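You operate a simulated robot arm through the tools that you are given. There is no shell and no other tool. Be economical: measure what you need, move in short steps, check, and stop when the job is done.

The job below is to be done with a simulated robot arm. You get a single attempt, and the scene is never put back.

TASK
Take the rod clamp on the deck beside the belt roll and put it away on the shelf under the orange bench. Then take the tape measure and leave it on the low shelf of the white cabinet. Then take the wood block on the centre shelf of the white cabinet and put it away on the base of the white cabinet. Then fetch the wax pot and set it on the roof of the white cabinet. Then take the spacer bar with the smallest size on its label and put it on the roof of the white cabinet. Do these in the order given. Set down upright: tape measure.
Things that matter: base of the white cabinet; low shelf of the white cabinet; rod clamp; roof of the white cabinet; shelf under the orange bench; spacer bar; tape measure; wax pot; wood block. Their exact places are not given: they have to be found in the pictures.

It is judged by the outcome, as a careful person would: the job done as asked, and still so three seconds after it is handed in. It fails if anything else is knocked over, pushed out of place, dropped, spilled or broken.

THE ROBOT
A 6-joint arm with a two-finger parallel gripper on a trunk, on a base that drives. Base frame: it is fixed to the floor where the robot stands at the start and does not move with it; the origin is under the middle of the robot, x ahead of it, y to its left, z up; the surface under the hand at the start is at about z = 750. Lengths are in mm, angles in degrees, forces in N, time in s.
With the tool pointing down near the work surface it reaches from about 320 to 700 mm from the robot's upright axis, wherever it stands. Its first joint turns from -166.0 to 166.0 degrees. Places, roughly: base of the white cabinet [3500, 1700, 100]; low shelf of the white cabinet [3500, 1700, 400]; rod clamp (11x4x3 cm) [500, 0, 800]; roof of the white cabinet [3400, 1700, 1400]; shelf under the orange bench (22x138 cm) [-1300, -1320, 460]; spacer bar [6000, -750, 1000]; tape measure (8x4x7 cm) [1400, -1100, 800]; wax pot [3500, 1750, 500]; wood block (6x11x6 cm) [3500, 1600, 800]. Payload 4.1 kg.
The tool frame sits at the grasp point between the pads (the TCP): z along the fingers, y along the line on which they close. The tips reach 23 mm beyond it. Largest opening 94 mm; finger width 38, thickness 10; the body of the gripper, 54 by 96 mm, starts 39 mm behind the TCP.
Orientation is that of the tool frame in the base frame, as [roll, pitch, yaw] about the fixed x, y, z axes, in that order (R = Rz(yaw) Ry(pitch) Rx(roll)). With the fingers straight down and closing along the base's y, the tool's x points along the base's -x, its y along +y and its z along -z.

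THE INTERFACE
- The arm moves only by the tool step_arm. Its argument "increments" is text: rows parted by semicolons, each of 7 numbers parted by spaces: the turn, a rotation vector about the base's x, y, z in units of 60 degrees (1.0 is 60 degrees), then the shift along the base's x, y, z in units of 500 mm (1.0 is 500 mm), then the gripper command, from -1 (shut) to 1 (fully open), values between in proportion. In form: wx wy wz tx ty tz jaw; .... A call has 1 to 20 rows; each row is the pose to reach, as a shift and turn from the pose commanded when the call began. A call with a number of a shift or a turn outside -1 to 1 is refused whole. Each row takes 0.2 s and may step no farther than 50 mm and 8.6 degrees from the row before; otherwise, or with a gripper value out of range, the whole call is refused. A pose out of reach is approached as far as the arm can. The call stops where the force on the tool passes 40 N (or 10 N more than at its start, if that is more) or the arm is blocked; 0.2 s more then pass. The fingers move at their own pace (about 45 mm/s each) and stop on an object; they squeeze with about 45 N. The grip force told is the motor's: it shows also when the fingers shut on nothing. Time passes only in rows, and 0.2 s behind the last, so rows that repeat a pose let the fingers close. It gives the time, the measured TCP pose, the force on the tool (base axes), the opening and the grip force at its end, in the units of the frame above (readings bear some noise), with the torque about the TCP (base axes, N m) and any sound that the robot's microphone picked up.
- Cameras (640 x 400 px; columns grow to the right, rows downward): "scene" is now at [24.3, 167.5, 1394.2]; the picture's right is [0.01, -1.00, 0.00], its down [-0.62, -0.00, -0.78] and it looks along [0.78, 0.01, -0.62] (base axes); focal length 262 px, centre (320, 200). "wrist" rides on the gripper at [86, 16, -75] in the tool frame; the picture's right is [-0.18, 0.98, 0.00], its down [-0.58, -0.11, -0.81] and it looks along [-0.79, -0.15, 0.59] (tool axes); focal length 243 px, centre (320, 200).
- snapshot(camera): a new picture of that camera. The clock stands still meanwhile.
- lift_body(by): slides the trunk up (or, below 0, down) by that many mm; the arm and the scene camera ride with it, the base frame stays. It gives what a move gives, with no picture.
- base_move(legs): drives the robot by 1 to 6 legs, each [ahead, turn to the left] in mm and degrees, along the robot's own axes; the way and the turn of a leg run together, so that a leg with both is an arc; at most 1500 mm and 180 degrees a leg. The arm and the cameras ride along, it lands a little off, and it stops where it bumps. It gives what a move gives.
- pan_tilt(pan, tilt): turns the head with the scene camera to pan (to the left, within 155 degrees either way) and tilt (down, from -29 to 69), counted from straight ahead of the robot. It gives what a move gives.
- probe_pixels(camera, pixels): for up to 12 pixels [column, row] of the newest picture of that camera ("zoom" is the newest enlarged one), the place [x, y, z] in the base frame of the surface seen there, good to about 2 mm. The clock stands still meanwhile.
- close_up(camera, box): a new picture of the part [left, top, right, bottom] of that camera's present view, enlarged. The clock stands still meanwhile.
- sign_off(): hands the job in; it is judged then, once.

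Go step by step. Measure first, check grasps and placings, and put right what went wrong. The budget is 110 turns and 82 pictures, counting those below and the enlarged ones. Unless the task says otherwise, let go and move clear before handing in, and close with one line.

The tools are called after "Call:" by a JSON object that holds its "fn" and its "kwargs". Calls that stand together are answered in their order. step_arm: Moves the arm, as the interface text tells. Its arguments: {"type":"object","properties":{"increments":{"type":"string"}},"required":["increments"]} The other tools are called the same way: lift_body (by) slides the trunk up or down; base_move (legs) drives the base; pan_tilt (pan, tilt) turns the head that bears the scene camera; snapshot (camera) takes a picture; probe_pixels (camera, pixels) gives the place of the surface under pixels of a picture; close_up (camera, box) takes an enlarged picture of a part of a camera's view; sign_off () hands the job in.

At the start:

```text
time_s: 0.0
position: [480.0, 128.9, 1045.3]
orientation: [180.0, 0.0, 180.0]
force: [-0.5, -0.7, -1.1]
ft_torque: [-0.05, 0.02, -0.01]
width: 94.2
grip_force: 0.0
trunk travel left (down, up): [-350.0, 240.0]
robot x, y, heading: [2.2, 0.1, -0.2]
head pan, tilt: [0.4, 38.7]
```

scene: 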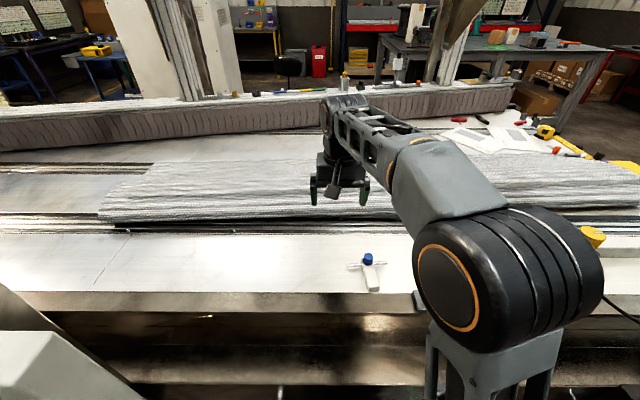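
wrist: 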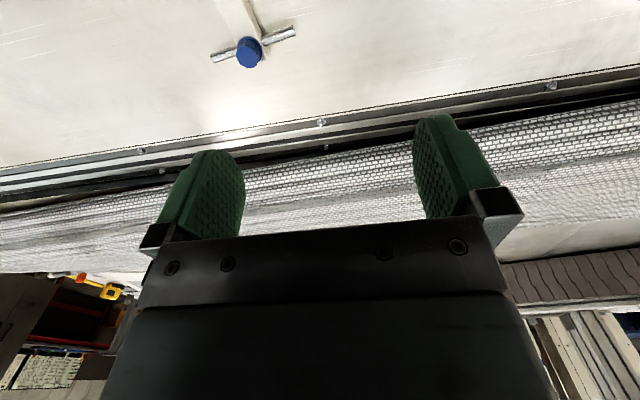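

The rod clamp appears near scene pixel (369,270), with a blue knob. I'll enlarge it and probe its parts.

Call:
{"fn": "close_up", "kwargs": {"camera": "scene", "box": [320, 235, 420, 298]}}

Call:
{"fn": "probe_pixels", "kwargs": {"camera": "scene", "pixels": [[368, 257], [368, 262], [350, 265], [384, 263], [370, 272], [373, 288], [340, 280], [400, 275], [375, 296]]}}

```text
6.35 times, centred on (370, 266) of scene
```

zoom: 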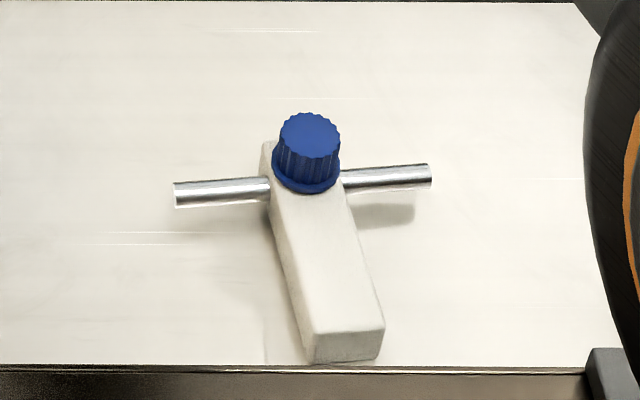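

```text
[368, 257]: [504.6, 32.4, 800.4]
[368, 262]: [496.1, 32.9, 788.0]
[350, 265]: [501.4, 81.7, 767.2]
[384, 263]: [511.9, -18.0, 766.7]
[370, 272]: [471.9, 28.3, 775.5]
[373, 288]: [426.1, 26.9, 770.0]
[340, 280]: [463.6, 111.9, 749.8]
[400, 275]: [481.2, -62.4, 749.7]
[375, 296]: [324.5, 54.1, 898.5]
```

The clamp body runs from the knob towards the robot with its top near z≈775. I'll probe the zoom for exact edges.

Call:
{"fn": "probe_pixels", "kwargs": {"camera": "zoom", "pixels": [[310, 130], [268, 155], [180, 192], [425, 174], [285, 210], [338, 205], [315, 325], [375, 315], [345, 345], [320, 270], [330, 240], [345, 270]]}}

Call:
{"fn": "pan_tilt", "kwargs": {"pan": -130, "tilt": 35}}

Call:
{"fn": "snapshot", "kwargs": {"camera": "scene"}}

```text
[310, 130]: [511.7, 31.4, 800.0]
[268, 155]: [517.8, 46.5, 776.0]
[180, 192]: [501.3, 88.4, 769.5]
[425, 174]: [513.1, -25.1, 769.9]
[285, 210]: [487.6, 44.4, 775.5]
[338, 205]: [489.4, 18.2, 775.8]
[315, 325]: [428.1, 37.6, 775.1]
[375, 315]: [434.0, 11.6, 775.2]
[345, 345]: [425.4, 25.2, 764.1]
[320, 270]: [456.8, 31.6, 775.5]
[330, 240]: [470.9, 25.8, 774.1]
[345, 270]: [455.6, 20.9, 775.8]
```

```text
time_s: 2.1
position: [478.5, 128.8, 1045.4]
orientation: [180.0, 0.0, -179.9]
force: [-0.1, 0.0, -0.3]
ft_torque: [-0.02, 0.0, 0.0]
width: 94.1
grip_force: 0.1
trunk travel left (down, up): [-350.0, 240.0]
robot x, y, heading: [2.0, 2.8, -0.0]
head pan, tilt: [-130.0, 35.0]
```

```text
78 pictures are left
```

scene: 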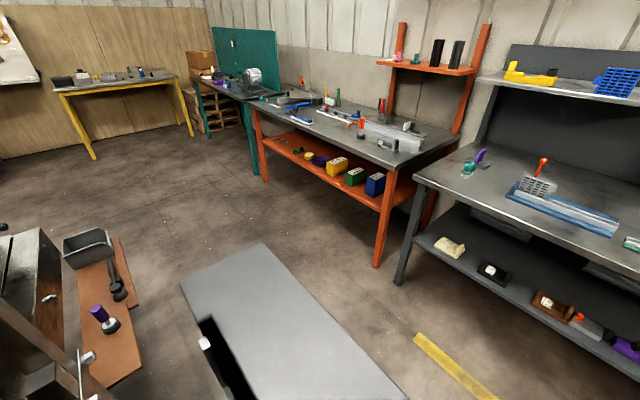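

The clamp body is about 27 mm wide, with its axis at about 6° and its centre near (457,28), top at 775. I'll move above it, stop short, and look with the wrist camera.

Call:
{"fn": "step_arm", "kwargs": {"increments": "0 0 0.05 -0.01 -0.07 -0.05 1; 0 0 0.1 -0.02 -0.14 -0.1 1; 0 0 0.1 -0.031 -0.2006 -0.15 1; 0 0 0.1 -0.031 -0.2006 -0.23 1; 0 0 0.1 -0.031 -0.2006 -0.31 1; 0 0 0.1 -0.031 -0.2006 -0.38 1; 0 0 0.1 -0.031 -0.2006 -0.43 1; 0 0 0.1 -0.031 -0.2006 -0.43 1"}}

Call:
{"fn": "snapshot", "kwargs": {"camera": "wrist"}}

Call:
{"fn": "close_up", "kwargs": {"camera": "scene", "box": [240, 60, 480, 210]}}

Call:
{"fn": "probe_pixels", "kwargs": {"camera": "scene", "pixels": [[275, 142], [290, 152], [320, 165], [337, 172], [356, 182], [375, 192], [400, 195], [395, 205], [310, 150], [385, 180], [340, 280], [260, 220]]}}

```text
time_s: 3.9
position: [462.2, 28.9, 828.4]
orientation: [-179.9, 0.0, -174.0]
force: [-0.3, -0.5, -0.9]
ft_torque: [-0.03, 0.01, 0.02]
width: 93.9
grip_force: 0.2
trunk travel left (down, up): [-350.0, 240.0]
robot x, y, heading: [1.6, -2.8, -0.0]
head pan, tilt: [-130.0, 35.0]
```

```text
77 pictures are left
```

wrist: 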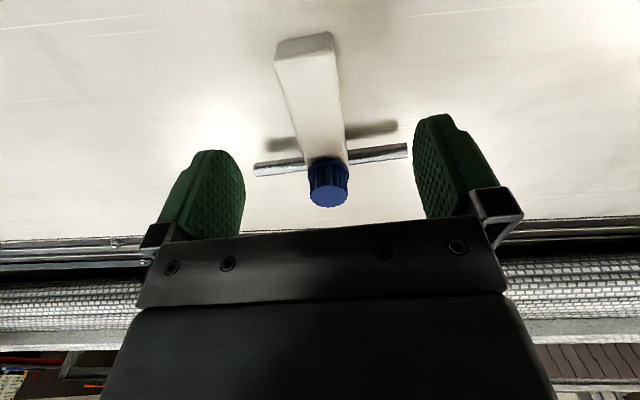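

```text
2.67 times, centred on (360, 135) of scene
```

zoom: 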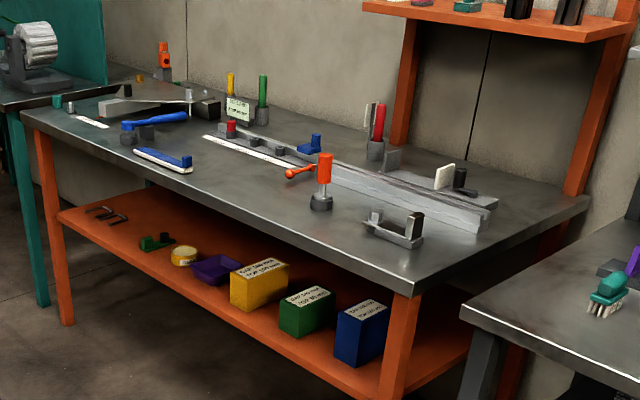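

```text
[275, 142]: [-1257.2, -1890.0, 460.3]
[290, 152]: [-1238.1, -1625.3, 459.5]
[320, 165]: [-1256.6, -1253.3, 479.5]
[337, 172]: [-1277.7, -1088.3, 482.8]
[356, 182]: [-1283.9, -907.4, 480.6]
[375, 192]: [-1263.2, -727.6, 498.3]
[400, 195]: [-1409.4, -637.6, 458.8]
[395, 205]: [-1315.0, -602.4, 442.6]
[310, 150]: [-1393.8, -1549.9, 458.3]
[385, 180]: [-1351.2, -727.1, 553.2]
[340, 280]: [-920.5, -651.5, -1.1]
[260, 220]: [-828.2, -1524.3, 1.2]
```

The fingers straddle the clamp as they should. To judge how the hand must tilt to get under the bench top, I'll probe the bench edge and the shelf's free spots first.

Call:
{"fn": "probe_pixels", "kwargs": {"camera": "zoom", "pixels": [[396, 278], [200, 187], [398, 292], [205, 201], [200, 282], [300, 342], [120, 232], [90, 215], [155, 220], [415, 345], [120, 218], [70, 222]]}}

Call:
{"fn": "close_up", "kwargs": {"camera": "scene", "box": [250, 120, 330, 170]}}

```text
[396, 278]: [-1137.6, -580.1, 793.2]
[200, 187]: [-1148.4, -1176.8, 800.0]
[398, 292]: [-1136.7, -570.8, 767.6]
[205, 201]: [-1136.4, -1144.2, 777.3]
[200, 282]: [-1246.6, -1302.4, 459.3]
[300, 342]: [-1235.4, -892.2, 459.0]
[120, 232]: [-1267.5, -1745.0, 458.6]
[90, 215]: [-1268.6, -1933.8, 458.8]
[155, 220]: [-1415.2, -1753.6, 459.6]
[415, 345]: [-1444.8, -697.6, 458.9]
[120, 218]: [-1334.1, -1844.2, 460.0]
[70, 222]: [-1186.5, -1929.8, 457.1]
```

```text
8.00 times, centred on (290, 145) of scene
```

zoom: 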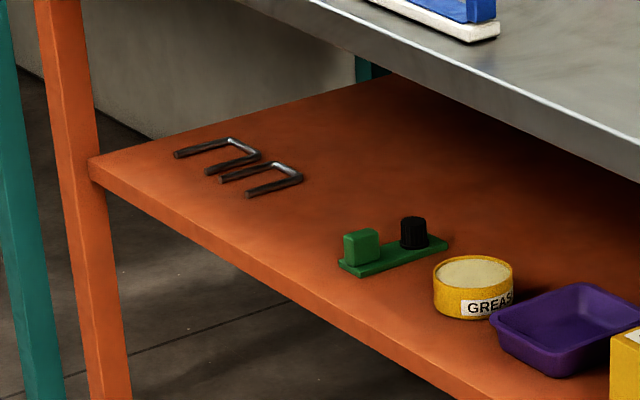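

The bench top's front edge is at x≈-1137 with its underside at z≈767, and the shelf is at 459. The hand will have to reach in tilted about 45°, so the wrist camera should be on the upper side. I'll raise a little and start turning the tool about its axis by 180°.

Call:
{"fn": "step_arm", "kwargs": {"increments": "0 0 0 0 0 0.1 1; 0 0 0.14 0 0 0.14 1; 0 0 0.28 0 0 0.14 1; 0 0 0.42 0 0 0.14 1; 0 0 0.56 0 0 0.14 1; 0 0 0.7 0 0 0.14 1; 0 0 0.84 0 0 0.14 1; 0 0 0.98 0 0 0.14 1; 0 0 1 0 0 0.14 1"}}

Call:
{"fn": "step_arm", "kwargs": {"increments": "0 0 0.14 0 0 0 1; 0 0 0.28 0 0 0 1; 0 0 0.42 0 0 0 1; 0 0 0.56 0 0 0 1; 0 0 0.7 0 0 0 1; 0 0 0.84 0 0 0 1; 0 0 0.98 0 0 0 1; 0 0 1 0 0 0 1"}}

Call:
{"fn": "step_arm", "kwargs": {"increments": "0 0 0.14 0 0 0 1; 0 0 0.28 0 0 0 1; 0 0 0.42 0 0 0 1; 0 0 0.56 0 0 0 1; 0 0 0.7 0 0 0 1; 0 0 0.84 0 0 0 1; 0 0 0.98 0 0 0 1; 0 0 1 0 0 0 1"}}

Call:
{"fn": "probe_pixels", "kwargs": {"camera": "zoom", "pixels": [[303, 180], [250, 195], [340, 272], [350, 235], [280, 240], [320, 215], [360, 190], [300, 280], [245, 255], [380, 310], [330, 190], [400, 200]]}}

```text
time_s: 5.9
position: [463.6, 29.7, 900.2]
orientation: [-180.0, 0.0, -113.9]
force: [0.1, 0.2, -0.7]
ft_torque: [-0.05, -0.01, 0.02]
width: 93.9
grip_force: 0.1
trunk travel left (down, up): [-350.0, 240.0]
robot x, y, heading: [-3.8, 2.1, -0.2]
head pan, tilt: [-130.0, 35.0]
```

```text
time_s: 7.7
position: [462.4, 29.1, 899.5]
orientation: [180.0, -0.1, -54.0]
force: [0.1, 0.0, 0.2]
ft_torque: [-0.02, 0.0, 0.04]
width: 93.9
grip_force: 0.0
trunk travel left (down, up): [-350.0, 240.0]
robot x, y, heading: [1.8, 2.0, 0.2]
head pan, tilt: [-130.0, 35.0]
```

```text
time_s: 9.5
position: [455.2, 74.5, 895.9]
orientation: [178.4, -0.1, 4.7]
force: [0.1, 0.1, 0.8]
ft_torque: [-0.03, 0.02, 0.0]
width: 93.9
grip_force: 0.0
out of reach, approached as far as the arm can: row 7, 8
trunk travel left (down, up): [-350.0, 240.0]
robot x, y, heading: [1.4, -0.2, 0.3]
head pan, tilt: [-130.0, 35.0]
```

```text
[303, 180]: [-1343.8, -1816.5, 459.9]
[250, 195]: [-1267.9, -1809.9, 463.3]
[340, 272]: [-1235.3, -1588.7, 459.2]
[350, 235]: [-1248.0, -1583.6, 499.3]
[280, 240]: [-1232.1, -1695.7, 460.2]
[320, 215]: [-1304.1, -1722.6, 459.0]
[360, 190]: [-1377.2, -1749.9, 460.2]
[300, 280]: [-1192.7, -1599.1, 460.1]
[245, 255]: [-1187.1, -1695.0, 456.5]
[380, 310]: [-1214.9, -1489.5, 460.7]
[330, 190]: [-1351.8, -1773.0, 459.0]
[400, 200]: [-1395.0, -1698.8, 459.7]
```

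Joint 6 stops at about 175° relative to the arm's bearing, so the flipped tool cannot quite line up with the clamp from here. I'll raise the arm and shift the base about 85 mm to its right, so the clamp lies at a more favourable bearing.

Call:
{"fn": "step_arm", "kwargs": {"increments": "0 0 -0.1 0 0 0.08 1; 0 0 -0.2 0 0 0.16 1; 0 0 -0.2 0 0 0.24 1; 0 0 -0.2 0 0 0.24 1"}}

Call:
{"fn": "base_move", "kwargs": {"legs": [[-120, 0], [0, 40], [-130, 0], [0, -40], [220, 0]]}}

Call:
{"fn": "pan_tilt", "kwargs": {"pan": 10, "tilt": 40}}

Call:
{"fn": "snapshot", "kwargs": {"camera": "scene"}}

```text
time_s: 10.5
position: [453.9, 74.5, 1014.8]
orientation: [179.9, 0.1, -5.9]
force: [-0.5, 0.2, 0.1]
ft_torque: [0.05, 0.0, 0.04]
width: 93.8
grip_force: 0.0
trunk travel left (down, up): [-350.0, 240.0]
robot x, y, heading: [-1.0, -4.0, 0.1]
head pan, tilt: [-130.0, 35.0]
```

```text
time_s: 17.7
position: [452.8, -12.0, 1013.4]
orientation: [180.0, 0.0, -6.1]
force: [-0.4, 0.9, 0.0]
ft_torque: [0.01, 0.01, -0.02]
width: 93.9
grip_force: 0.1
trunk travel left (down, up): [-350.0, 240.0]
robot x, y, heading: [1.2, -86.0, -0.4]
head pan, tilt: [-130.0, 35.0]
```

```text
time_s: 19.9
position: [453.0, -12.1, 1014.5]
orientation: [-180.0, 0.0, -6.1]
force: [-0.6, 0.2, -0.4]
ft_torque: [-0.03, -0.01, -0.04]
width: 94.1
grip_force: 0.1
trunk travel left (down, up): [-350.0, 240.0]
robot x, y, heading: [-2.1, -84.0, -0.2]
head pan, tilt: [10.0, 40.0]
```

```text
74 pictures are left
```

scene: 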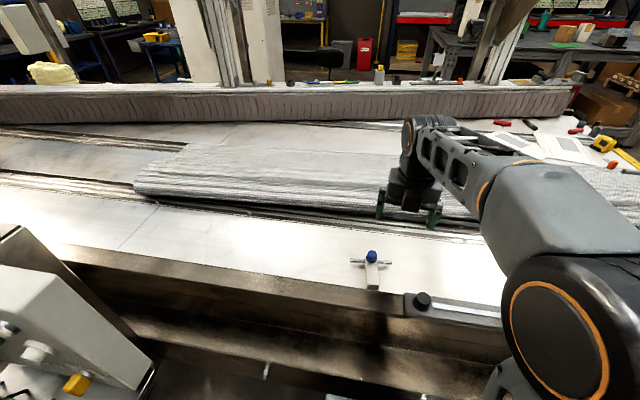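

The base has shifted as planned. I'll line the yaw up with the clamp, then tilt the tool 45° forward above the clamp's tail.

Call:
{"fn": "step_arm", "kwargs": {"increments": "0 0 0.07 -0.02 0.02 -0.08 1; 0 0 0.14 -0.05 0.05 -0.16 1; 0 0 0.203 -0.086 0.07 -0.24 1; 0 0 0.203 -0.086 0.07 -0.26 1; 0 0 0.203 -0.086 0.07 -0.26 1"}}

Call:
{"fn": "step_arm", "kwargs": {"increments": "0.013 -0.125 0 0 0 0 1; 0.026 -0.25 0 0 0 0 1; 0.039 -0.375 0 0 0 0 1; 0.052 -0.5 0 0 0 0 1; 0.065 -0.62 0 0 0 0 1; 0.078 -0.746 0 0 0 0 1; 0.078 -0.746 0 0 0 0 1"}}

Call:
{"fn": "snapshot", "kwargs": {"camera": "wrist"}}

Call:
{"fn": "snapshot", "kwargs": {"camera": "scene"}}

```text
time_s: 21.1
position: [410.0, 25.3, 886.3]
orientation: [180.0, -0.1, 6.0]
force: [0.2, -0.5, 0.0]
ft_torque: [-0.01, 0.03, -0.02]
width: 93.8
grip_force: 0.0
trunk travel left (down, up): [-350.0, 240.0]
robot x, y, heading: [-1.1, -84.9, 0.3]
head pan, tilt: [10.0, 40.0]
```

```text
time_s: 22.7
position: [413.6, 23.6, 890.1]
orientation: [180.0, -45.3, 5.9]
force: [3.6, 2.0, 5.8]
ft_torque: [0.0, 0.47, -0.19]
width: 93.7
grip_force: 0.0
out of reach, approached as far as the arm can: row 6
trunk travel left (down, up): [-350.0, 240.0]
robot x, y, heading: [-1.8, -86.0, 0.0]
head pan, tilt: [10.0, 40.0]
stopped in row 7: the force on the tool passed its limit at 47 N (the readings are from after the stop); the commanded pose is now the measured one
```

```text
73 pictures are left
```

wrist: 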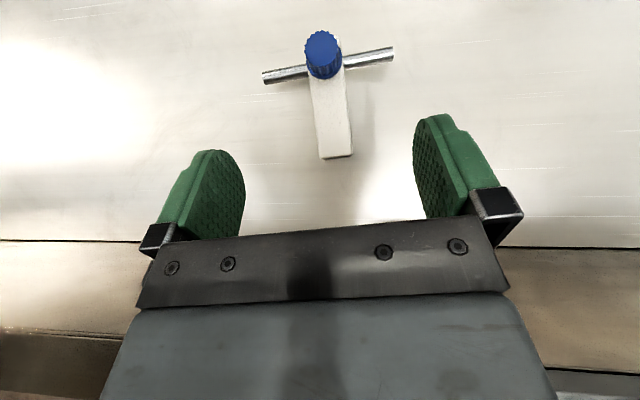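

```text
72 pictures are left
```

scene: 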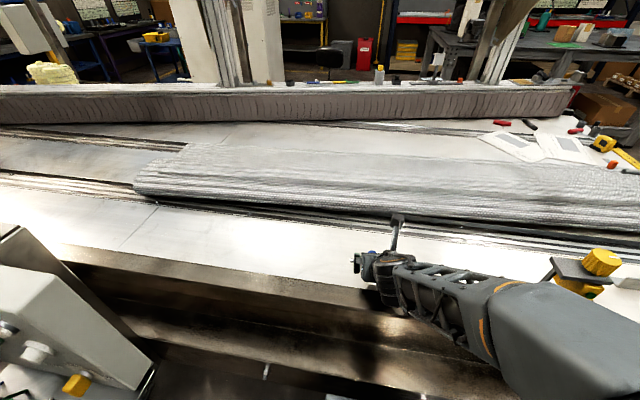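

The tilted pose is achieved at 45°, though it was near a reach limit close to the trunk. The clamp lines up between the fingers, so I'll move forward and partway down.

Call:
{"fn": "step_arm", "kwargs": {"increments": "0 0 0 0.05 0.005 0 1; 0 0 0 0.103 0.011 -0.02 1; 0 0 0 0.103 0.011 -0.09 1; 0 0 0 0.103 0.011 -0.14 1; 0 0 0 0.103 0.011 -0.14 1"}}

Call:
{"fn": "snapshot", "kwargs": {"camera": "wrist"}}

Call:
{"fn": "close_up", "kwargs": {"camera": "scene", "box": [300, 180, 460, 280]}}

```text
time_s: 23.9
position: [468.2, 30.1, 819.5]
orientation: [179.9, -45.5, 5.9]
force: [0.2, -1.0, -0.1]
ft_torque: [-0.02, 0.02, 0.0]
width: 93.9
grip_force: 0.1
trunk travel left (down, up): [-350.0, 240.0]
robot x, y, heading: [0.6, -84.2, -0.1]
head pan, tilt: [10.0, 40.0]
```

```text
71 pictures are left
```

wrist: 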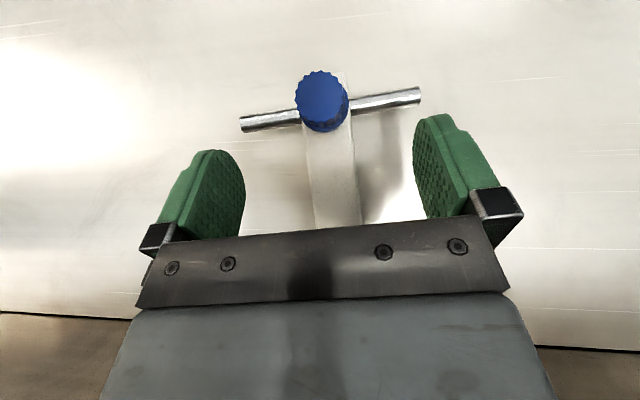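

```text
4.00 times, centred on (380, 230) of scene
```

zoom: 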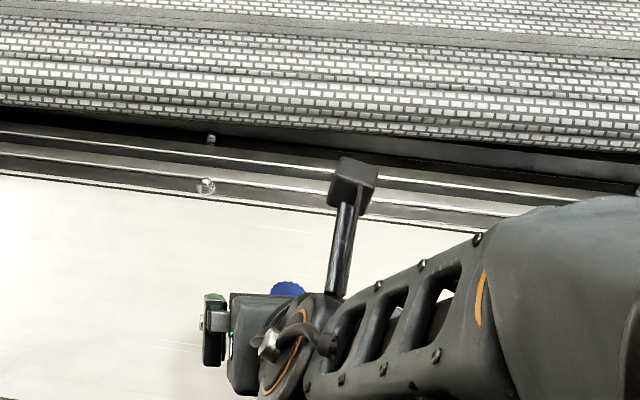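

The clamp is centred between the fingers. I'll go down to z≈781 and close.

Call:
{"fn": "step_arm", "kwargs": {"increments": "0 0 0 -0.004 0 -0.04 1; 0 0 0 -0.004 0 -0.065 1; 0 0 0 -0.004 0 -0.077 1; 0 0 0 -0.004 0 -0.077 0; 0 0 0 -0.004 0 -0.077 -1; 0 0 0 -0.004 0 -0.077 -1; 0 0 0 -0.004 0 -0.077 -1; 0 0 0 -0.004 0 -0.077 -1; 0 0 0 -0.004 0 -0.077 -1; 0 0 0 -0.004 0 -0.077 -1"}}

Call:
{"fn": "snapshot", "kwargs": {"camera": "wrist"}}

```text
time_s: 25.2
position: [533.4, 41.4, 803.4]
orientation: [-177.6, -51.7, 3.9]
force: [-34.0, -5.1, 114.7]
ft_torque: [-2.18, 0.08, -0.66]
width: 35.6
grip_force: 0.1
trunk travel left (down, up): [-350.0, 240.0]
robot x, y, heading: [-3.5, -82.6, -0.1]
head pan, tilt: [10.0, 40.0]
stopped in row 6: the arm was blocked; the commanded pose is now the measured one
```

```text
69 pictures are left
```

wrist: 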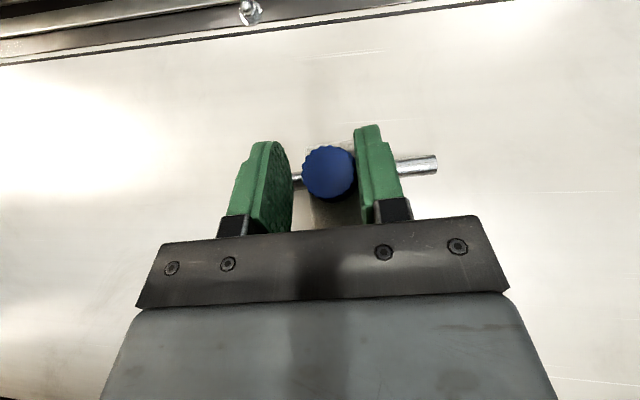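

The arm was blocked and pushed forward to x=533 with a large force. I'll ease off upwards while opening the fingers, then take a look.

Call:
{"fn": "step_arm", "kwargs": {"increments": "0 0 0 0 0 0.01 0.3; 0 0 0 0 0 0.02 1; 0 0 0 0 0 0.03 1; 0 0 0 0 0 0.06 1; 0 0 0 0 0 0.12 1; 0 0 0 0 0 0.18 1"}}

Call:
{"fn": "snapshot", "kwargs": {"camera": "wrist"}}

Call:
{"fn": "snapshot", "kwargs": {"camera": "scene"}}

```text
time_s: 26.6
position: [513.3, 41.6, 891.8]
orientation: [-177.8, -49.7, 4.3]
force: [0.1, -0.5, -0.3]
ft_torque: [-0.01, -0.04, 0.0]
width: 94.0
grip_force: 0.1
trunk travel left (down, up): [-350.0, 240.0]
robot x, y, heading: [1.8, -88.5, -0.0]
head pan, tilt: [10.0, 40.0]
```

```text
68 pictures are left
```

wrist: 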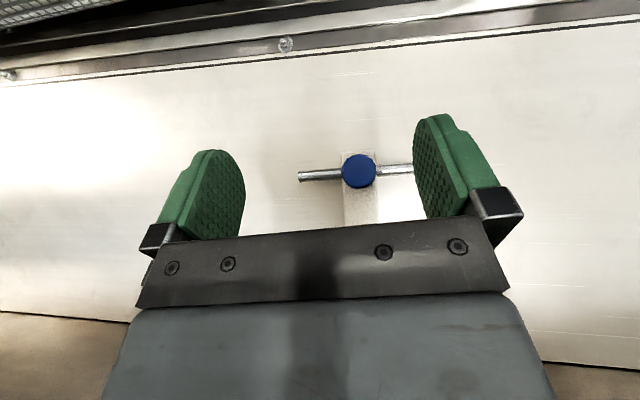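

```text
67 pictures are left
```

scene: 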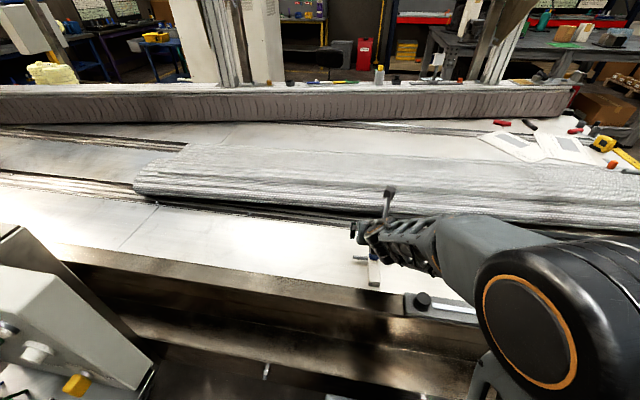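

The clamp is still upright on the deck but has shifted slightly. I'll re-measure it from the newest wrist and scene pictures.

Call:
{"fn": "probe_pixels", "kwargs": {"camera": "wrist", "pixels": [[358, 170], [303, 176], [410, 169], [348, 205], [374, 203], [347, 218], [374, 216], [360, 210], [345, 157]]}}

Call:
{"fn": "step_arm", "kwargs": {"increments": "0 0 0 0 0 0.1 1; 0 0 0 -0.02 0 0.2 1; 0 0 0 -0.04 0 0.3 1; 0 0 0 -0.06 0 0.38 1; 0 0 0 -0.06 0 0.38 1"}}

Call:
{"fn": "lift_body", "kwargs": {"by": -200}}

Call:
{"fn": "snapshot", "kwargs": {"camera": "scene"}}

```text
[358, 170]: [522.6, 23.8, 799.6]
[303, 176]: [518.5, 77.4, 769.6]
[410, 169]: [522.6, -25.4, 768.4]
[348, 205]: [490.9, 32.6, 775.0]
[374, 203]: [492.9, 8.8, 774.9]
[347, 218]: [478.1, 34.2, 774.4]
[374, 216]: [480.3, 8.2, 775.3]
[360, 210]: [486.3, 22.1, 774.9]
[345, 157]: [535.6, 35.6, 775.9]
```

```text
refused: row 2 steps farther than a row can; nothing moved
```

```text
time_s: 28.3
position: [572.2, 58.3, 803.0]
orientation: [-172.5, -61.2, -0.2]
force: [12.3, 9.6, 41.0]
ft_torque: [-1.55, 1.81, -0.02]
width: 93.8
grip_force: 0.1
trunk travel left (down, up): [-177.0, 413.0]
robot x, y, heading: [5.0, -85.6, -0.2]
head pan, tilt: [10.0, 40.0]
stopped: the arm was blocked; the commanded pose is now the measured one
```

```text
66 pictures are left
```

scene: 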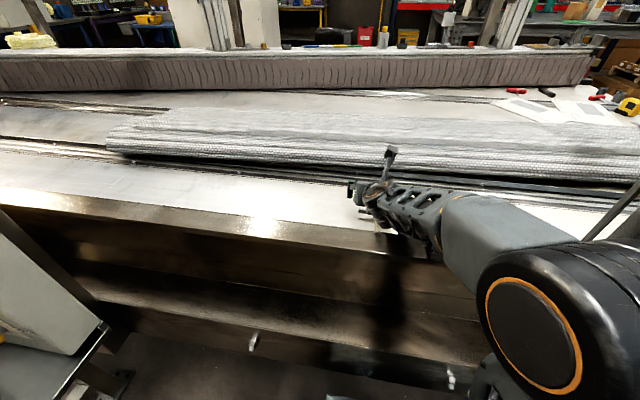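

I made a mistake there: my arm row was refused, but the trunk still lowered and pressed the arm on the deck. I'll lift the trunk back up at once.

Call:
{"fn": "lift_body", "kwargs": {"by": 173}}

Call:
{"fn": "snapshot", "kwargs": {"camera": "scene"}}

Call:
{"fn": "snapshot", "kwargs": {"camera": "wrist"}}

```text
time_s: 30.3
position: [564.2, 55.2, 975.2]
orientation: [-172.3, -60.4, -0.5]
force: [-0.6, 0.3, 1.1]
ft_torque: [0.02, 0.0, 0.01]
width: 94.0
grip_force: 0.1
trunk travel left (down, up): [-350.0, 240.0]
robot x, y, heading: [2.8, -85.6, -0.2]
head pan, tilt: [10.0, 40.0]
```

```text
65 pictures are left
```

scene: 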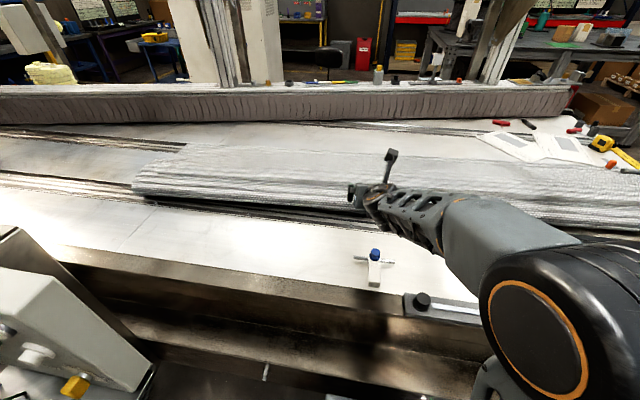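

```text
64 pictures are left
```

wrist: 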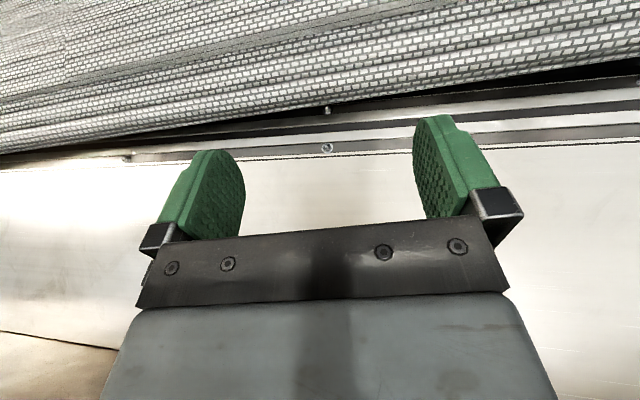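

The clamp is intact, now at about yaw 2° with its rod at x≈520. The tilted hand was simply too close to the trunk, since tilting adds about 150 mm to the minimum reach. I'll back the base 110 mm and restore the 45° orientation.

Call:
{"fn": "base_move", "kwargs": {"legs": [[-110, 0]]}}

Call:
{"fn": "step_arm", "kwargs": {"increments": "-0.027 0.085 -0.02 0 0 0 1; -0.055 0.171 -0.041 0 0 0 1; -0.082 0.257 -0.062 0 0 0 1; -0.082 0.257 -0.062 0 0 0 1"}}

```text
time_s: 31.4
position: [457.6, 56.5, 977.4]
orientation: [-172.3, -60.5, -0.4]
force: [0.2, 0.0, 0.1]
ft_torque: [-0.02, 0.0, -0.02]
width: 93.9
grip_force: 0.0
trunk travel left (down, up): [-350.0, 240.0]
robot x, y, heading: [-106.7, -83.7, -0.3]
head pan, tilt: [10.0, 40.0]
```

```text
time_s: 32.4
position: [457.1, 56.8, 975.1]
orientation: [180.0, -44.8, 2.1]
force: [1.0, 1.1, 0.4]
ft_torque: [-0.05, 0.01, 0.02]
width: 93.9
grip_force: 0.1
out of reach, approached as far as the arm can: row 2
trunk travel left (down, up): [-350.0, 240.0]
robot x, y, heading: [-105.6, -82.0, -0.4]
head pan, tilt: [10.0, 40.0]
```

The orientation is now exact. I'll move over the clamp in steps to z≈830 and check the tracking.

Call:
{"fn": "step_arm", "kwargs": {"increments": "0 0 0 0.02 -0.035 -0.06 1; 0 0 0 0.042 -0.071 -0.12 1; 0 0 0 0.042 -0.071 -0.2 1; 0 0 0 0.042 -0.071 -0.25 1; 0 0 0 0.042 -0.071 -0.29 1; 0 0 0 0.042 -0.071 -0.29 1"}}

Call:
{"fn": "snapshot", "kwargs": {"camera": "wrist"}}

```text
time_s: 33.8
position: [478.3, 19.7, 829.8]
orientation: [180.0, -45.0, 2.0]
force: [-0.5, -0.2, 0.2]
ft_torque: [0.04, 0.0, -0.01]
width: 93.9
grip_force: 0.1
trunk travel left (down, up): [-350.0, 240.0]
robot x, y, heading: [-109.3, -84.6, -0.2]
head pan, tilt: [10.0, 40.0]
```

```text
63 pictures are left
```

wrist: 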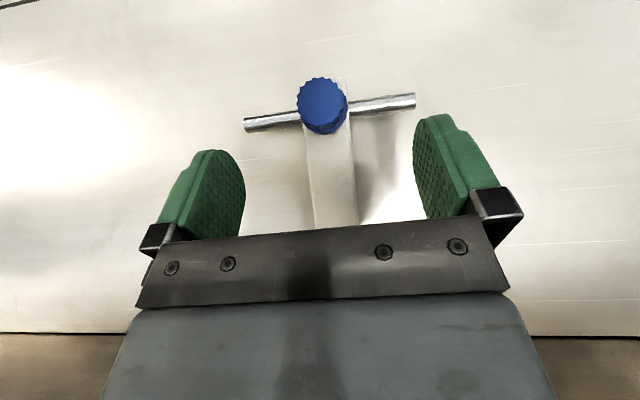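

Tracking is now accurate and the clamp is centred. I'll lower to z≈783 and check before closing.

Call:
{"fn": "step_arm", "kwargs": {"increments": "0 0 0 0 0.002 -0.05 1; 0 0 0 0 0.002 -0.085 1; 0 0 0 0 0.002 -0.094 1; 0 0 0 0 0.002 -0.094 1"}}

```text
time_s: 35.0
position: [495.4, 23.7, 805.0]
orientation: [-178.8, -48.0, 1.0]
force: [0.2, 0.3, 0.2]
ft_torque: [0.03, -0.02, 0.03]
width: 94.0
grip_force: 0.0
trunk travel left (down, up): [-350.0, 240.0]
robot x, y, heading: [-107.5, -84.2, -0.3]
head pan, tilt: [10.0, 40.0]
stopped in row 4: the arm was blocked; the commanded pose is now the measured one
```

The arm is blocked without any tool force, so some part of the arm is touching something else. I'll look with the scene camera.

Call:
{"fn": "snapshot", "kwargs": {"camera": "scene"}}

Call:
{"fn": "probe_pixels", "kwargs": {"camera": "scene", "pixels": [[380, 235], [400, 260], [420, 265], [385, 260], [420, 310], [370, 235], [450, 300], [520, 290]]}}

```text
62 pictures are left
```

scene: 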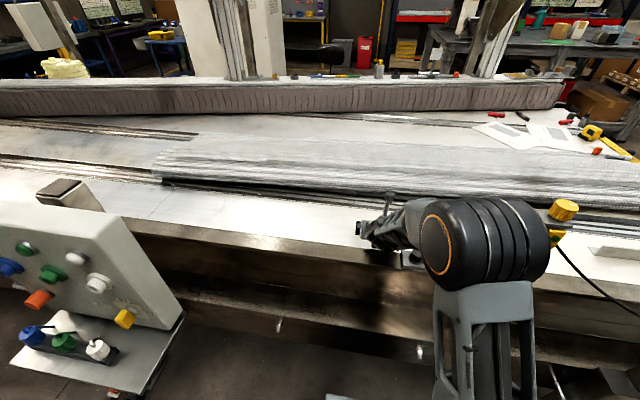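

```text
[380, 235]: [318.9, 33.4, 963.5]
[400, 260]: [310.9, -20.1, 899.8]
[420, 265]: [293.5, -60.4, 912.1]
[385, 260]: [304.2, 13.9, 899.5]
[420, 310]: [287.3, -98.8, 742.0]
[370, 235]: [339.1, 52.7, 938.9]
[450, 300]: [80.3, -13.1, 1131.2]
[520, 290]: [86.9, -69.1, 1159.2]
```

The forearm slopes down at about 45°, lining up with the tool: a wrist singularity. A 30° tilt should keep clear of it and still fit under the bench. I'll rise and reduce the tilt to 30°.

Call:
{"fn": "step_arm", "kwargs": {"increments": "0 0 0 0 0 0.04 1; 0 0 0 0 0 0.09 1; -0.004 0.1 0 -0.01 0 0.1 1; -0.009 0.2 0 -0.02 -0.002 0.1 1; -0.014 0.3 0.002 -0.034 -0.005 0.1 1; -0.014 0.3 0.002 -0.034 -0.005 0.1 1"}}

Call:
{"fn": "snapshot", "kwargs": {"camera": "wrist"}}

```text
time_s: 36.4
position: [475.5, 24.4, 858.3]
orientation: [-179.4, -29.7, 1.8]
force: [-0.8, 0.2, 0.4]
ft_torque: [0.0, -0.01, -0.02]
width: 93.9
grip_force: 0.0
out of reach, approached as far as the arm can: row 3, 4
trunk travel left (down, up): [-350.0, 240.0]
robot x, y, heading: [-104.8, -83.3, -0.5]
head pan, tilt: [10.0, 40.0]
```

```text
61 pictures are left
```

wrist: 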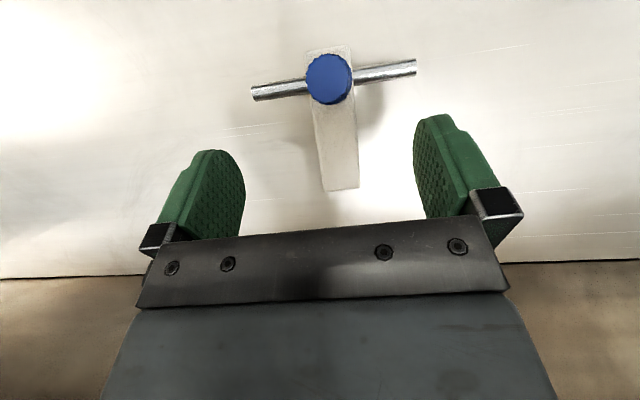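

The 30° tilt was reached cleanly, so I'll descend to z≈782.

Call:
{"fn": "step_arm", "kwargs": {"increments": "0 0 0 0.006 -0.003 -0.05 1; 0 0 0 0.013 -0.006 -0.1 1; 0 0 0 0.013 -0.006 -0.14 1; 0 0 0 0.013 -0.006 -0.152 1; 0 0 0 0.013 -0.006 -0.152 1"}}

Call:
{"fn": "snapshot", "kwargs": {"camera": "wrist"}}

```text
time_s: 37.6
position: [482.2, 20.0, 779.0]
orientation: [-179.5, -29.9, 1.8]
force: [-0.1, 0.2, -1.1]
ft_torque: [0.0, 0.06, 0.0]
width: 93.8
grip_force: 0.0
trunk travel left (down, up): [-350.0, 240.0]
robot x, y, heading: [-105.5, -85.5, -0.3]
head pan, tilt: [10.0, 40.0]
```

```text
60 pictures are left
```

wrist: 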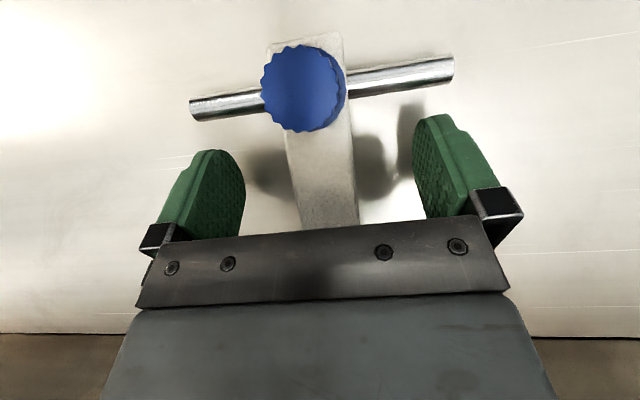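

The hand is in place around the body with no force. I'll close the gripper and then lift.

Call:
{"fn": "step_arm", "kwargs": {"increments": "0 0 0 0 0 0 0; 0 0 0 0 0 0 -1; 0 0 0 0 0 0 -1; 0 0 0 0 0 0 -1; 0 0 0 0 0 0 -1; 0 0 0 0 0 0 -1; 0 0 0 0 0 0.02 -1; 0 0 0 0 0 0.08 -1; 0 0 0 0 0 0.16 -1; 0 0 0 0 0 0.24 -1; 0 0 0 0 0 0.32 -1; 0 0 0 0 0 0.4 -1; 0 0 0 0 0 0.4 -1"}}

Call:
{"fn": "snapshot", "kwargs": {"camera": "wrist"}}

```text
time_s: 40.4
position: [482.6, 18.1, 979.2]
orientation: [-179.4, -29.9, 1.8]
force: [0.3, 0.4, -1.9]
ft_torque: [0.04, 0.02, 0.03]
width: 31.3
grip_force: 45.3
trunk travel left (down, up): [-350.0, 240.0]
robot x, y, heading: [-105.6, -85.4, -0.2]
head pan, tilt: [10.0, 40.0]
```

```text
59 pictures are left
```

wrist: 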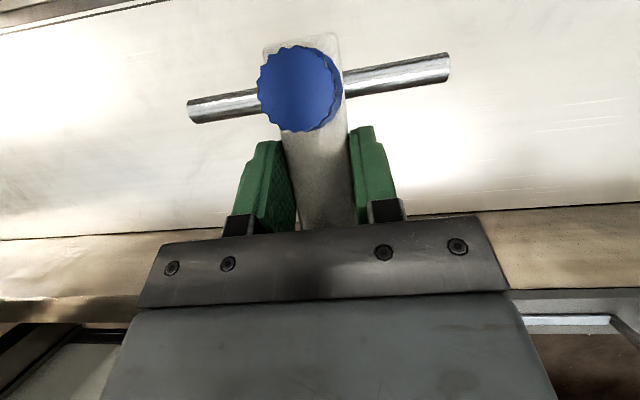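

The clamp is held (width 31.3 mm, 45 N). I'll look back towards the orange bench for a clear driving path.

Call:
{"fn": "pan_tilt", "kwargs": {"pan": -120, "tilt": 35}}

Call:
{"fn": "snapshot", "kwargs": {"camera": "scene"}}

Call:
{"fn": "probe_pixels", "kwargs": {"camera": "scene", "pixels": [[290, 300], [240, 290], [90, 280], [100, 330], [300, 220], [420, 280], [180, 200], [30, 260], [200, 340], [130, 250], [440, 250], [80, 330]]}}

```text
time_s: 42.5
position: [482.3, 18.8, 979.6]
orientation: [-179.3, -29.8, 1.8]
force: [0.0, 0.5, -2.4]
ft_torque: [-0.03, 0.02, 0.0]
width: 31.6
grip_force: 45.1
trunk travel left (down, up): [-350.0, 240.0]
robot x, y, heading: [-106.9, -85.8, -0.0]
head pan, tilt: [-120.0, 35.0]
```

```text
58 pictures are left
```

scene: 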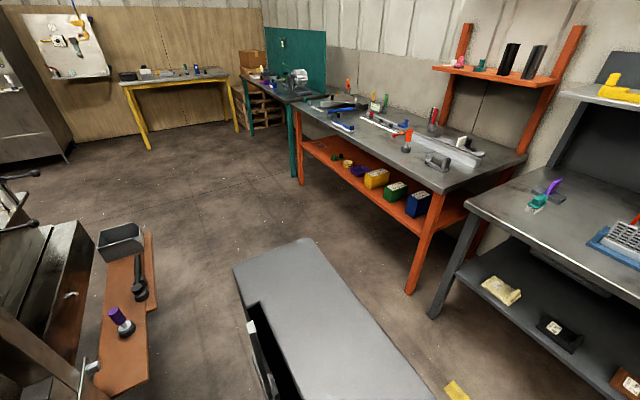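

```text
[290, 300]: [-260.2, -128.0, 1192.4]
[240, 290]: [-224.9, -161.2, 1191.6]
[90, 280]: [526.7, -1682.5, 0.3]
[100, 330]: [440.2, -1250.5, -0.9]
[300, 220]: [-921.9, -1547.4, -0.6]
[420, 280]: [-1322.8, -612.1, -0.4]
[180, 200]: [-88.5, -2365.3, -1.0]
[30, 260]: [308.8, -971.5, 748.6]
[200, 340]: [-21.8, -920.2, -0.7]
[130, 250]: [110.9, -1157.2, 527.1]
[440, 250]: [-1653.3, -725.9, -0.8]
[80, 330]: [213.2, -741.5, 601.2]
```

The grey box is the robot's own torso (z≈1192) and the floor between here and the bench is clear. I'll drive back, along −y, then turn to face the orange bench.

Call:
{"fn": "base_move", "kwargs": {"legs": [[-270, 0], [0, -90], [1490, 0], [0, -90]]}}

Call:
{"fn": "pan_tilt", "kwargs": {"pan": 0, "tilt": 40}}

Call:
{"fn": "snapshot", "kwargs": {"camera": "scene"}}

```text
time_s: 59.1
position: [-983.7, -1676.7, 978.9]
orientation: [-179.4, -30.0, -178.7]
force: [-0.3, 0.6, -1.3]
ft_torque: [-0.03, 0.0, -0.01]
width: 31.4
grip_force: 44.6
trunk travel left (down, up): [-350.0, 240.0]
robot x, y, heading: [-395.2, -1574.3, 179.7]
head pan, tilt: [-120.0, 35.0]
```

```text
time_s: 61.1
position: [-983.6, -1676.1, 978.3]
orientation: [-179.4, -30.0, -178.7]
force: [0.3, -1.0, -1.5]
ft_torque: [0.0, -0.02, 0.01]
width: 31.4
grip_force: 45.7
trunk travel left (down, up): [-350.0, 240.0]
robot x, y, heading: [-391.6, -1579.8, 179.4]
head pan, tilt: [0.0, 40.0]
```

```text
57 pictures are left
```

scene: 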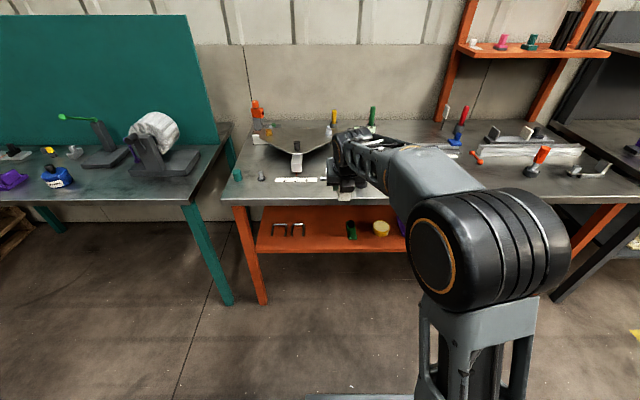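

We're facing the bench with the clamp at y≈-1676 and free space in front of the shelf. I'll probe the gap between the staples and the green clamp, and lower the trunk.

Call:
{"fn": "probe_pixels", "kwargs": {"camera": "scene", "pixels": [[303, 228], [302, 237], [346, 228], [348, 238], [325, 225], [325, 240], [325, 248], [325, 212], [340, 245], [310, 240]]}}

Call:
{"fn": "lift_body", "kwargs": {"by": -350}}

Call:
{"fn": "snapshot", "kwargs": {"camera": "scene"}}

```text
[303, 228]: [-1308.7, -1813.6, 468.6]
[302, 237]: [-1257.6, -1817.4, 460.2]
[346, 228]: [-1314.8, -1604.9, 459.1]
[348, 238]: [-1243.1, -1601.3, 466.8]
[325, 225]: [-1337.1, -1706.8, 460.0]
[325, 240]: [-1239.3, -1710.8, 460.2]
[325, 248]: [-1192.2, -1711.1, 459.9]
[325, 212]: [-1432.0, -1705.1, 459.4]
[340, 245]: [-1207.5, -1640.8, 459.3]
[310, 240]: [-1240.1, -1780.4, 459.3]
```

```text
time_s: 64.5
position: [-983.4, -1675.6, 629.4]
orientation: [-179.4, -29.9, -178.7]
force: [0.4, -0.2, -2.2]
ft_torque: [0.02, 0.02, 0.01]
width: 31.3
grip_force: 44.8
trunk travel left (down, up): [0.0, 590.0]
robot x, y, heading: [-393.1, -1577.5, 179.5]
head pan, tilt: [0.0, 40.0]
```

```text
56 pictures are left
```

scene: 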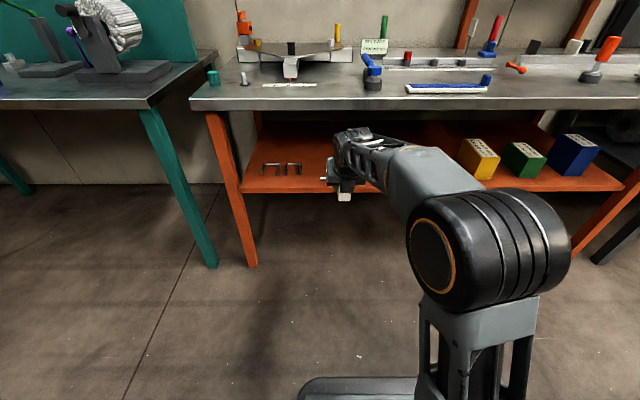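

The gap runs from y≈-1815 to -1603 with shelf x from -1192 to -1432, so I'll aim at (-1250, -1708). I'll lower the hand and centre it in y before driving in, then measure the wrist's top.

Call:
{"fn": "step_arm", "kwargs": {"increments": "0 0 0 0 -0.02 -0.08 -1; 0 0 0 0 -0.04 -0.16 -1; 0 0 0 0 -0.064 -0.23 -1; 0 0 0 0 -0.064 -0.23 -1"}}

Call:
{"fn": "close_up", "kwargs": {"camera": "scene", "box": [240, 90, 480, 240]}}

```text
time_s: 65.5
position: [-983.2, -1707.3, 515.3]
orientation: [-179.4, -29.8, -178.7]
force: [0.0, 0.0, -0.8]
ft_torque: [0.0, -0.03, 0.0]
width: 31.4
grip_force: 45.3
trunk travel left (down, up): [0.0, 590.0]
robot x, y, heading: [-391.5, -1579.0, 179.3]
head pan, tilt: [0.0, 40.0]
```

```text
2.67 times, centred on (360, 165) of scene
```

zoom: 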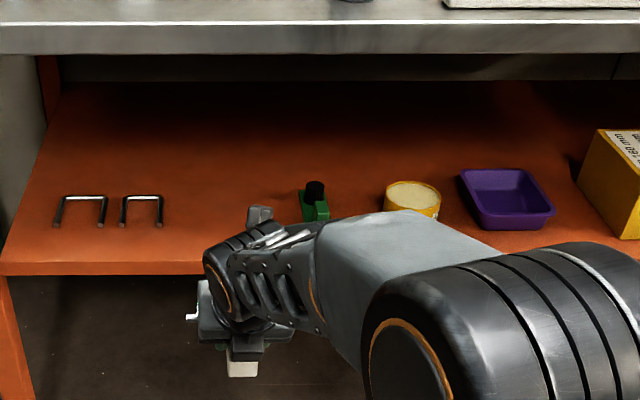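

Call:
{"fn": "probe_pixels", "kwargs": {"camera": "zoom", "pixels": [[258, 210], [210, 262], [240, 240], [300, 240], [320, 225], [370, 215], [240, 370], [190, 317], [470, 270], [290, 235]]}}

```text
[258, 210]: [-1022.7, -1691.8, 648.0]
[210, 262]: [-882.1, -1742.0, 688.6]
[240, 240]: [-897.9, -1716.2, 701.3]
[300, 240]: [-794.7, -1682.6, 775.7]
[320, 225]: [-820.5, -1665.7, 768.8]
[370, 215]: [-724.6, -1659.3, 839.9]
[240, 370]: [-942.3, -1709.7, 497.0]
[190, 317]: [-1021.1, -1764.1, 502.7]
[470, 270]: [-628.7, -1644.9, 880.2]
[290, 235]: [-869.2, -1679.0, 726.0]
```

Everything on the arm passes below the bench underside (767 at x≤-1137) when I move in 267 mm. I'll drive forward.

Call:
{"fn": "base_move", "kwargs": {"legs": [[267, 0]]}}

Call:
{"fn": "snapshot", "kwargs": {"camera": "scene"}}

Call:
{"fn": "snapshot", "kwargs": {"camera": "wrist"}}

```text
time_s: 67.4
position: [-1249.0, -1702.6, 515.8]
orientation: [-179.4, -29.9, -178.9]
force: [-0.7, 0.6, -0.7]
ft_torque: [0.03, -0.02, -0.02]
width: 31.6
grip_force: 45.0
trunk travel left (down, up): [0.0, 590.0]
robot x, y, heading: [-659.7, -1571.7, 179.3]
head pan, tilt: [0.0, 40.0]
```

```text
54 pictures are left
```

scene: 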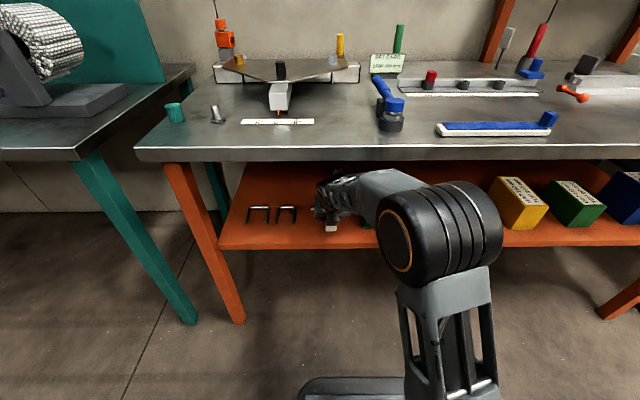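

```text
53 pictures are left
```

wrist: 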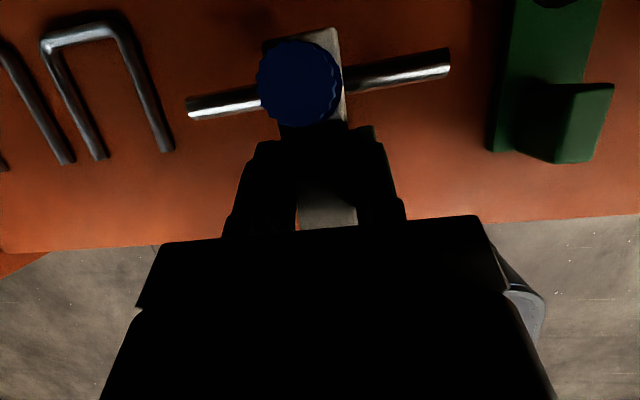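

The clamp hangs over the free spot. I'll lower it to the shelf (z≈489), moving slightly deeper, and check the contact.

Call:
{"fn": "step_arm", "kwargs": {"increments": "0 0 0 -0.024 0 -0.02 -1; 0 0 0 -0.024 0 -0.04 -1; 0 0 0 -0.024 0 -0.05 -1; 0 0 0 -0.024 0 -0.053 -1; 0 0 0 -0.024 0 -0.053 -1"}}

```text
time_s: 68.6
position: [-1261.2, -1701.6, 491.1]
orientation: [-179.4, -30.0, -179.0]
force: [-1.0, -0.2, 2.5]
ft_torque: [0.1, -0.07, 0.02]
width: 31.4
grip_force: 45.2
trunk travel left (down, up): [0.0, 590.0]
robot x, y, heading: [-660.2, -1575.2, 179.0]
head pan, tilt: [0.0, 40.0]
```

Contact has begun (force z rose about 4 N). I'll settle 1 mm more, open, rise, and draw the hand back along its axis.

Call:
{"fn": "step_arm", "kwargs": {"increments": "0 0 0 0 0 -0.002 -1; 0 0 0 0 0 -0.002 -0.2; 0 0 0 0 0 -0.002 0.2; 0 0 0 0 0 -0.002 0.6; 0 0 0 0 0 -0.002 0.8; 0 0 0 0 0 -0.002 0.8; 0 0 0 0 0 -0.002 0.8; 0 0 0 0.02 0 0.03 0.8; 0 0 0 0.04 0 0.06 0.8; 0 0 0 0.06 0 0.06 0.8"}}

Call:
{"fn": "snapshot", "kwargs": {"camera": "wrist"}}

```text
time_s: 70.8
position: [-1231.1, -1702.1, 519.8]
orientation: [-179.4, -30.0, -178.9]
force: [0.3, 0.4, 0.8]
ft_torque: [0.01, 0.0, -0.02]
width: 84.8
grip_force: 0.1
trunk travel left (down, up): [0.0, 590.0]
robot x, y, heading: [-659.9, -1574.7, 179.3]
head pan, tilt: [0.0, 40.0]
```

```text
52 pictures are left
```

wrist: 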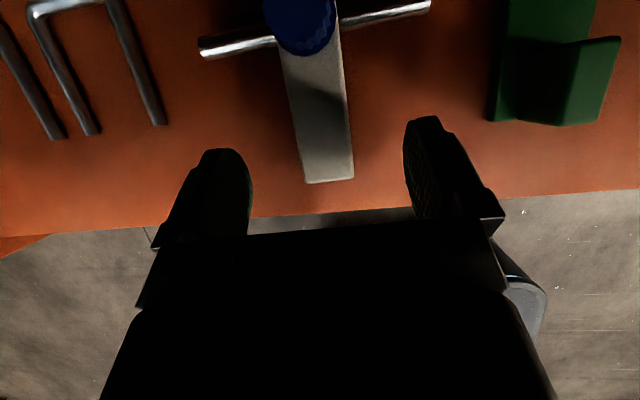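

The clamp rests flat on the shelf with nothing else disturbed. I'll back out, raise the trunk, turn around, and look for the tape measure and the way round the machine.

Call:
{"fn": "base_move", "kwargs": {"legs": [[-330, 0]]}}

Call:
{"fn": "lift_body", "kwargs": {"by": 400}}

Call:
{"fn": "base_move", "kwargs": {"legs": [[0, 180]]}}

Call:
{"fn": "pan_tilt", "kwargs": {"pan": 25, "tilt": 25}}

Call:
{"fn": "snapshot", "kwargs": {"camera": "scene"}}

```text
time_s: 73.0
position: [-892.5, -1707.0, 519.8]
orientation: [-179.4, -29.9, -178.7]
force: [0.2, -0.2, -0.1]
ft_torque: [-0.01, 0.02, 0.03]
width: 84.7
grip_force: 0.1
trunk travel left (down, up): [0.0, 590.0]
robot x, y, heading: [-321.4, -1578.3, 179.5]
head pan, tilt: [0.0, 40.0]
```

```text
time_s: 76.8
position: [-893.8, -1708.2, 918.9]
orientation: [-179.4, -29.9, -178.7]
force: [-0.1, -0.1, -0.2]
ft_torque: [-0.01, -0.02, 0.0]
width: 84.5
grip_force: 0.1
trunk travel left (down, up): [-400.0, 190.0]
robot x, y, heading: [-321.0, -1577.5, 179.5]
head pan, tilt: [0.0, 40.0]
```

```text
time_s: 84.6
position: [249.3, -1441.3, 919.5]
orientation: [-179.4, -30.0, 2.1]
force: [-0.3, 0.5, -0.4]
ft_torque: [0.0, -0.02, -0.02]
width: 84.7
grip_force: 0.0
trunk travel left (down, up): [-400.0, 190.0]
robot x, y, heading: [-325.5, -1578.5, 0.1]
head pan, tilt: [0.0, 40.0]
```

```text
time_s: 85.5
position: [248.0, -1442.4, 919.9]
orientation: [-179.3, -29.9, 2.0]
force: [0.6, 0.6, -0.8]
ft_torque: [0.0, 0.0, 0.02]
width: 85.0
grip_force: 0.1
trunk travel left (down, up): [-400.0, 190.0]
robot x, y, heading: [-318.4, -1578.2, 0.3]
head pan, tilt: [25.0, 25.0]
```

```text
51 pictures are left
```

scene: 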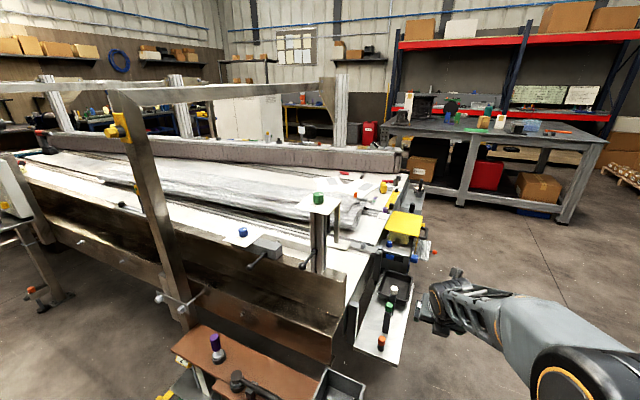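

The machine's right end has side boards, and yellow items near (390,190) include the tape measure. I'll zoom in there and probe the layout.

Call:
{"fn": "close_up", "kwargs": {"camera": "scene", "box": [320, 160, 448, 240]}}

Call:
{"fn": "probe_pixels", "kwargs": {"camera": "scene", "pixels": [[350, 345], [410, 285], [385, 355], [400, 240], [425, 225], [400, 300], [430, 300], [405, 175], [460, 200], [570, 215], [270, 110], [430, 240]]}}

```text
5.00 times, centred on (384, 200) of scene
```

zoom: 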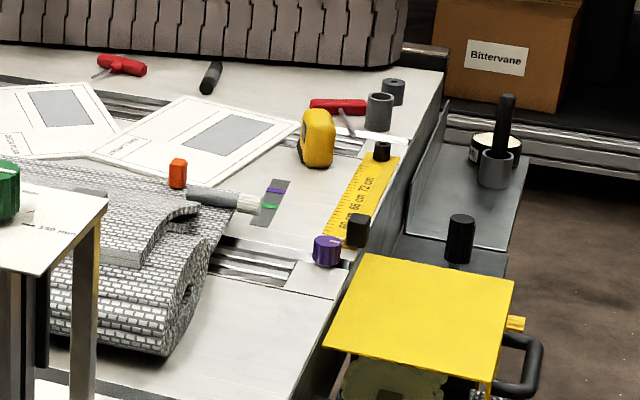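

```text
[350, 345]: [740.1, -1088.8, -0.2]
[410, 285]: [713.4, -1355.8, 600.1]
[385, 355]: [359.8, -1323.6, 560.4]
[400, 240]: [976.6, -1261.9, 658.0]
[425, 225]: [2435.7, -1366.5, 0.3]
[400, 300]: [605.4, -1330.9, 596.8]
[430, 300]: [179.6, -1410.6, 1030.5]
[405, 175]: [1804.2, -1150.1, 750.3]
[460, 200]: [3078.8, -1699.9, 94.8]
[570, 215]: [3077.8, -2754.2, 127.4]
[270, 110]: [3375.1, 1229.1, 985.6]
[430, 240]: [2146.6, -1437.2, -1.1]
```

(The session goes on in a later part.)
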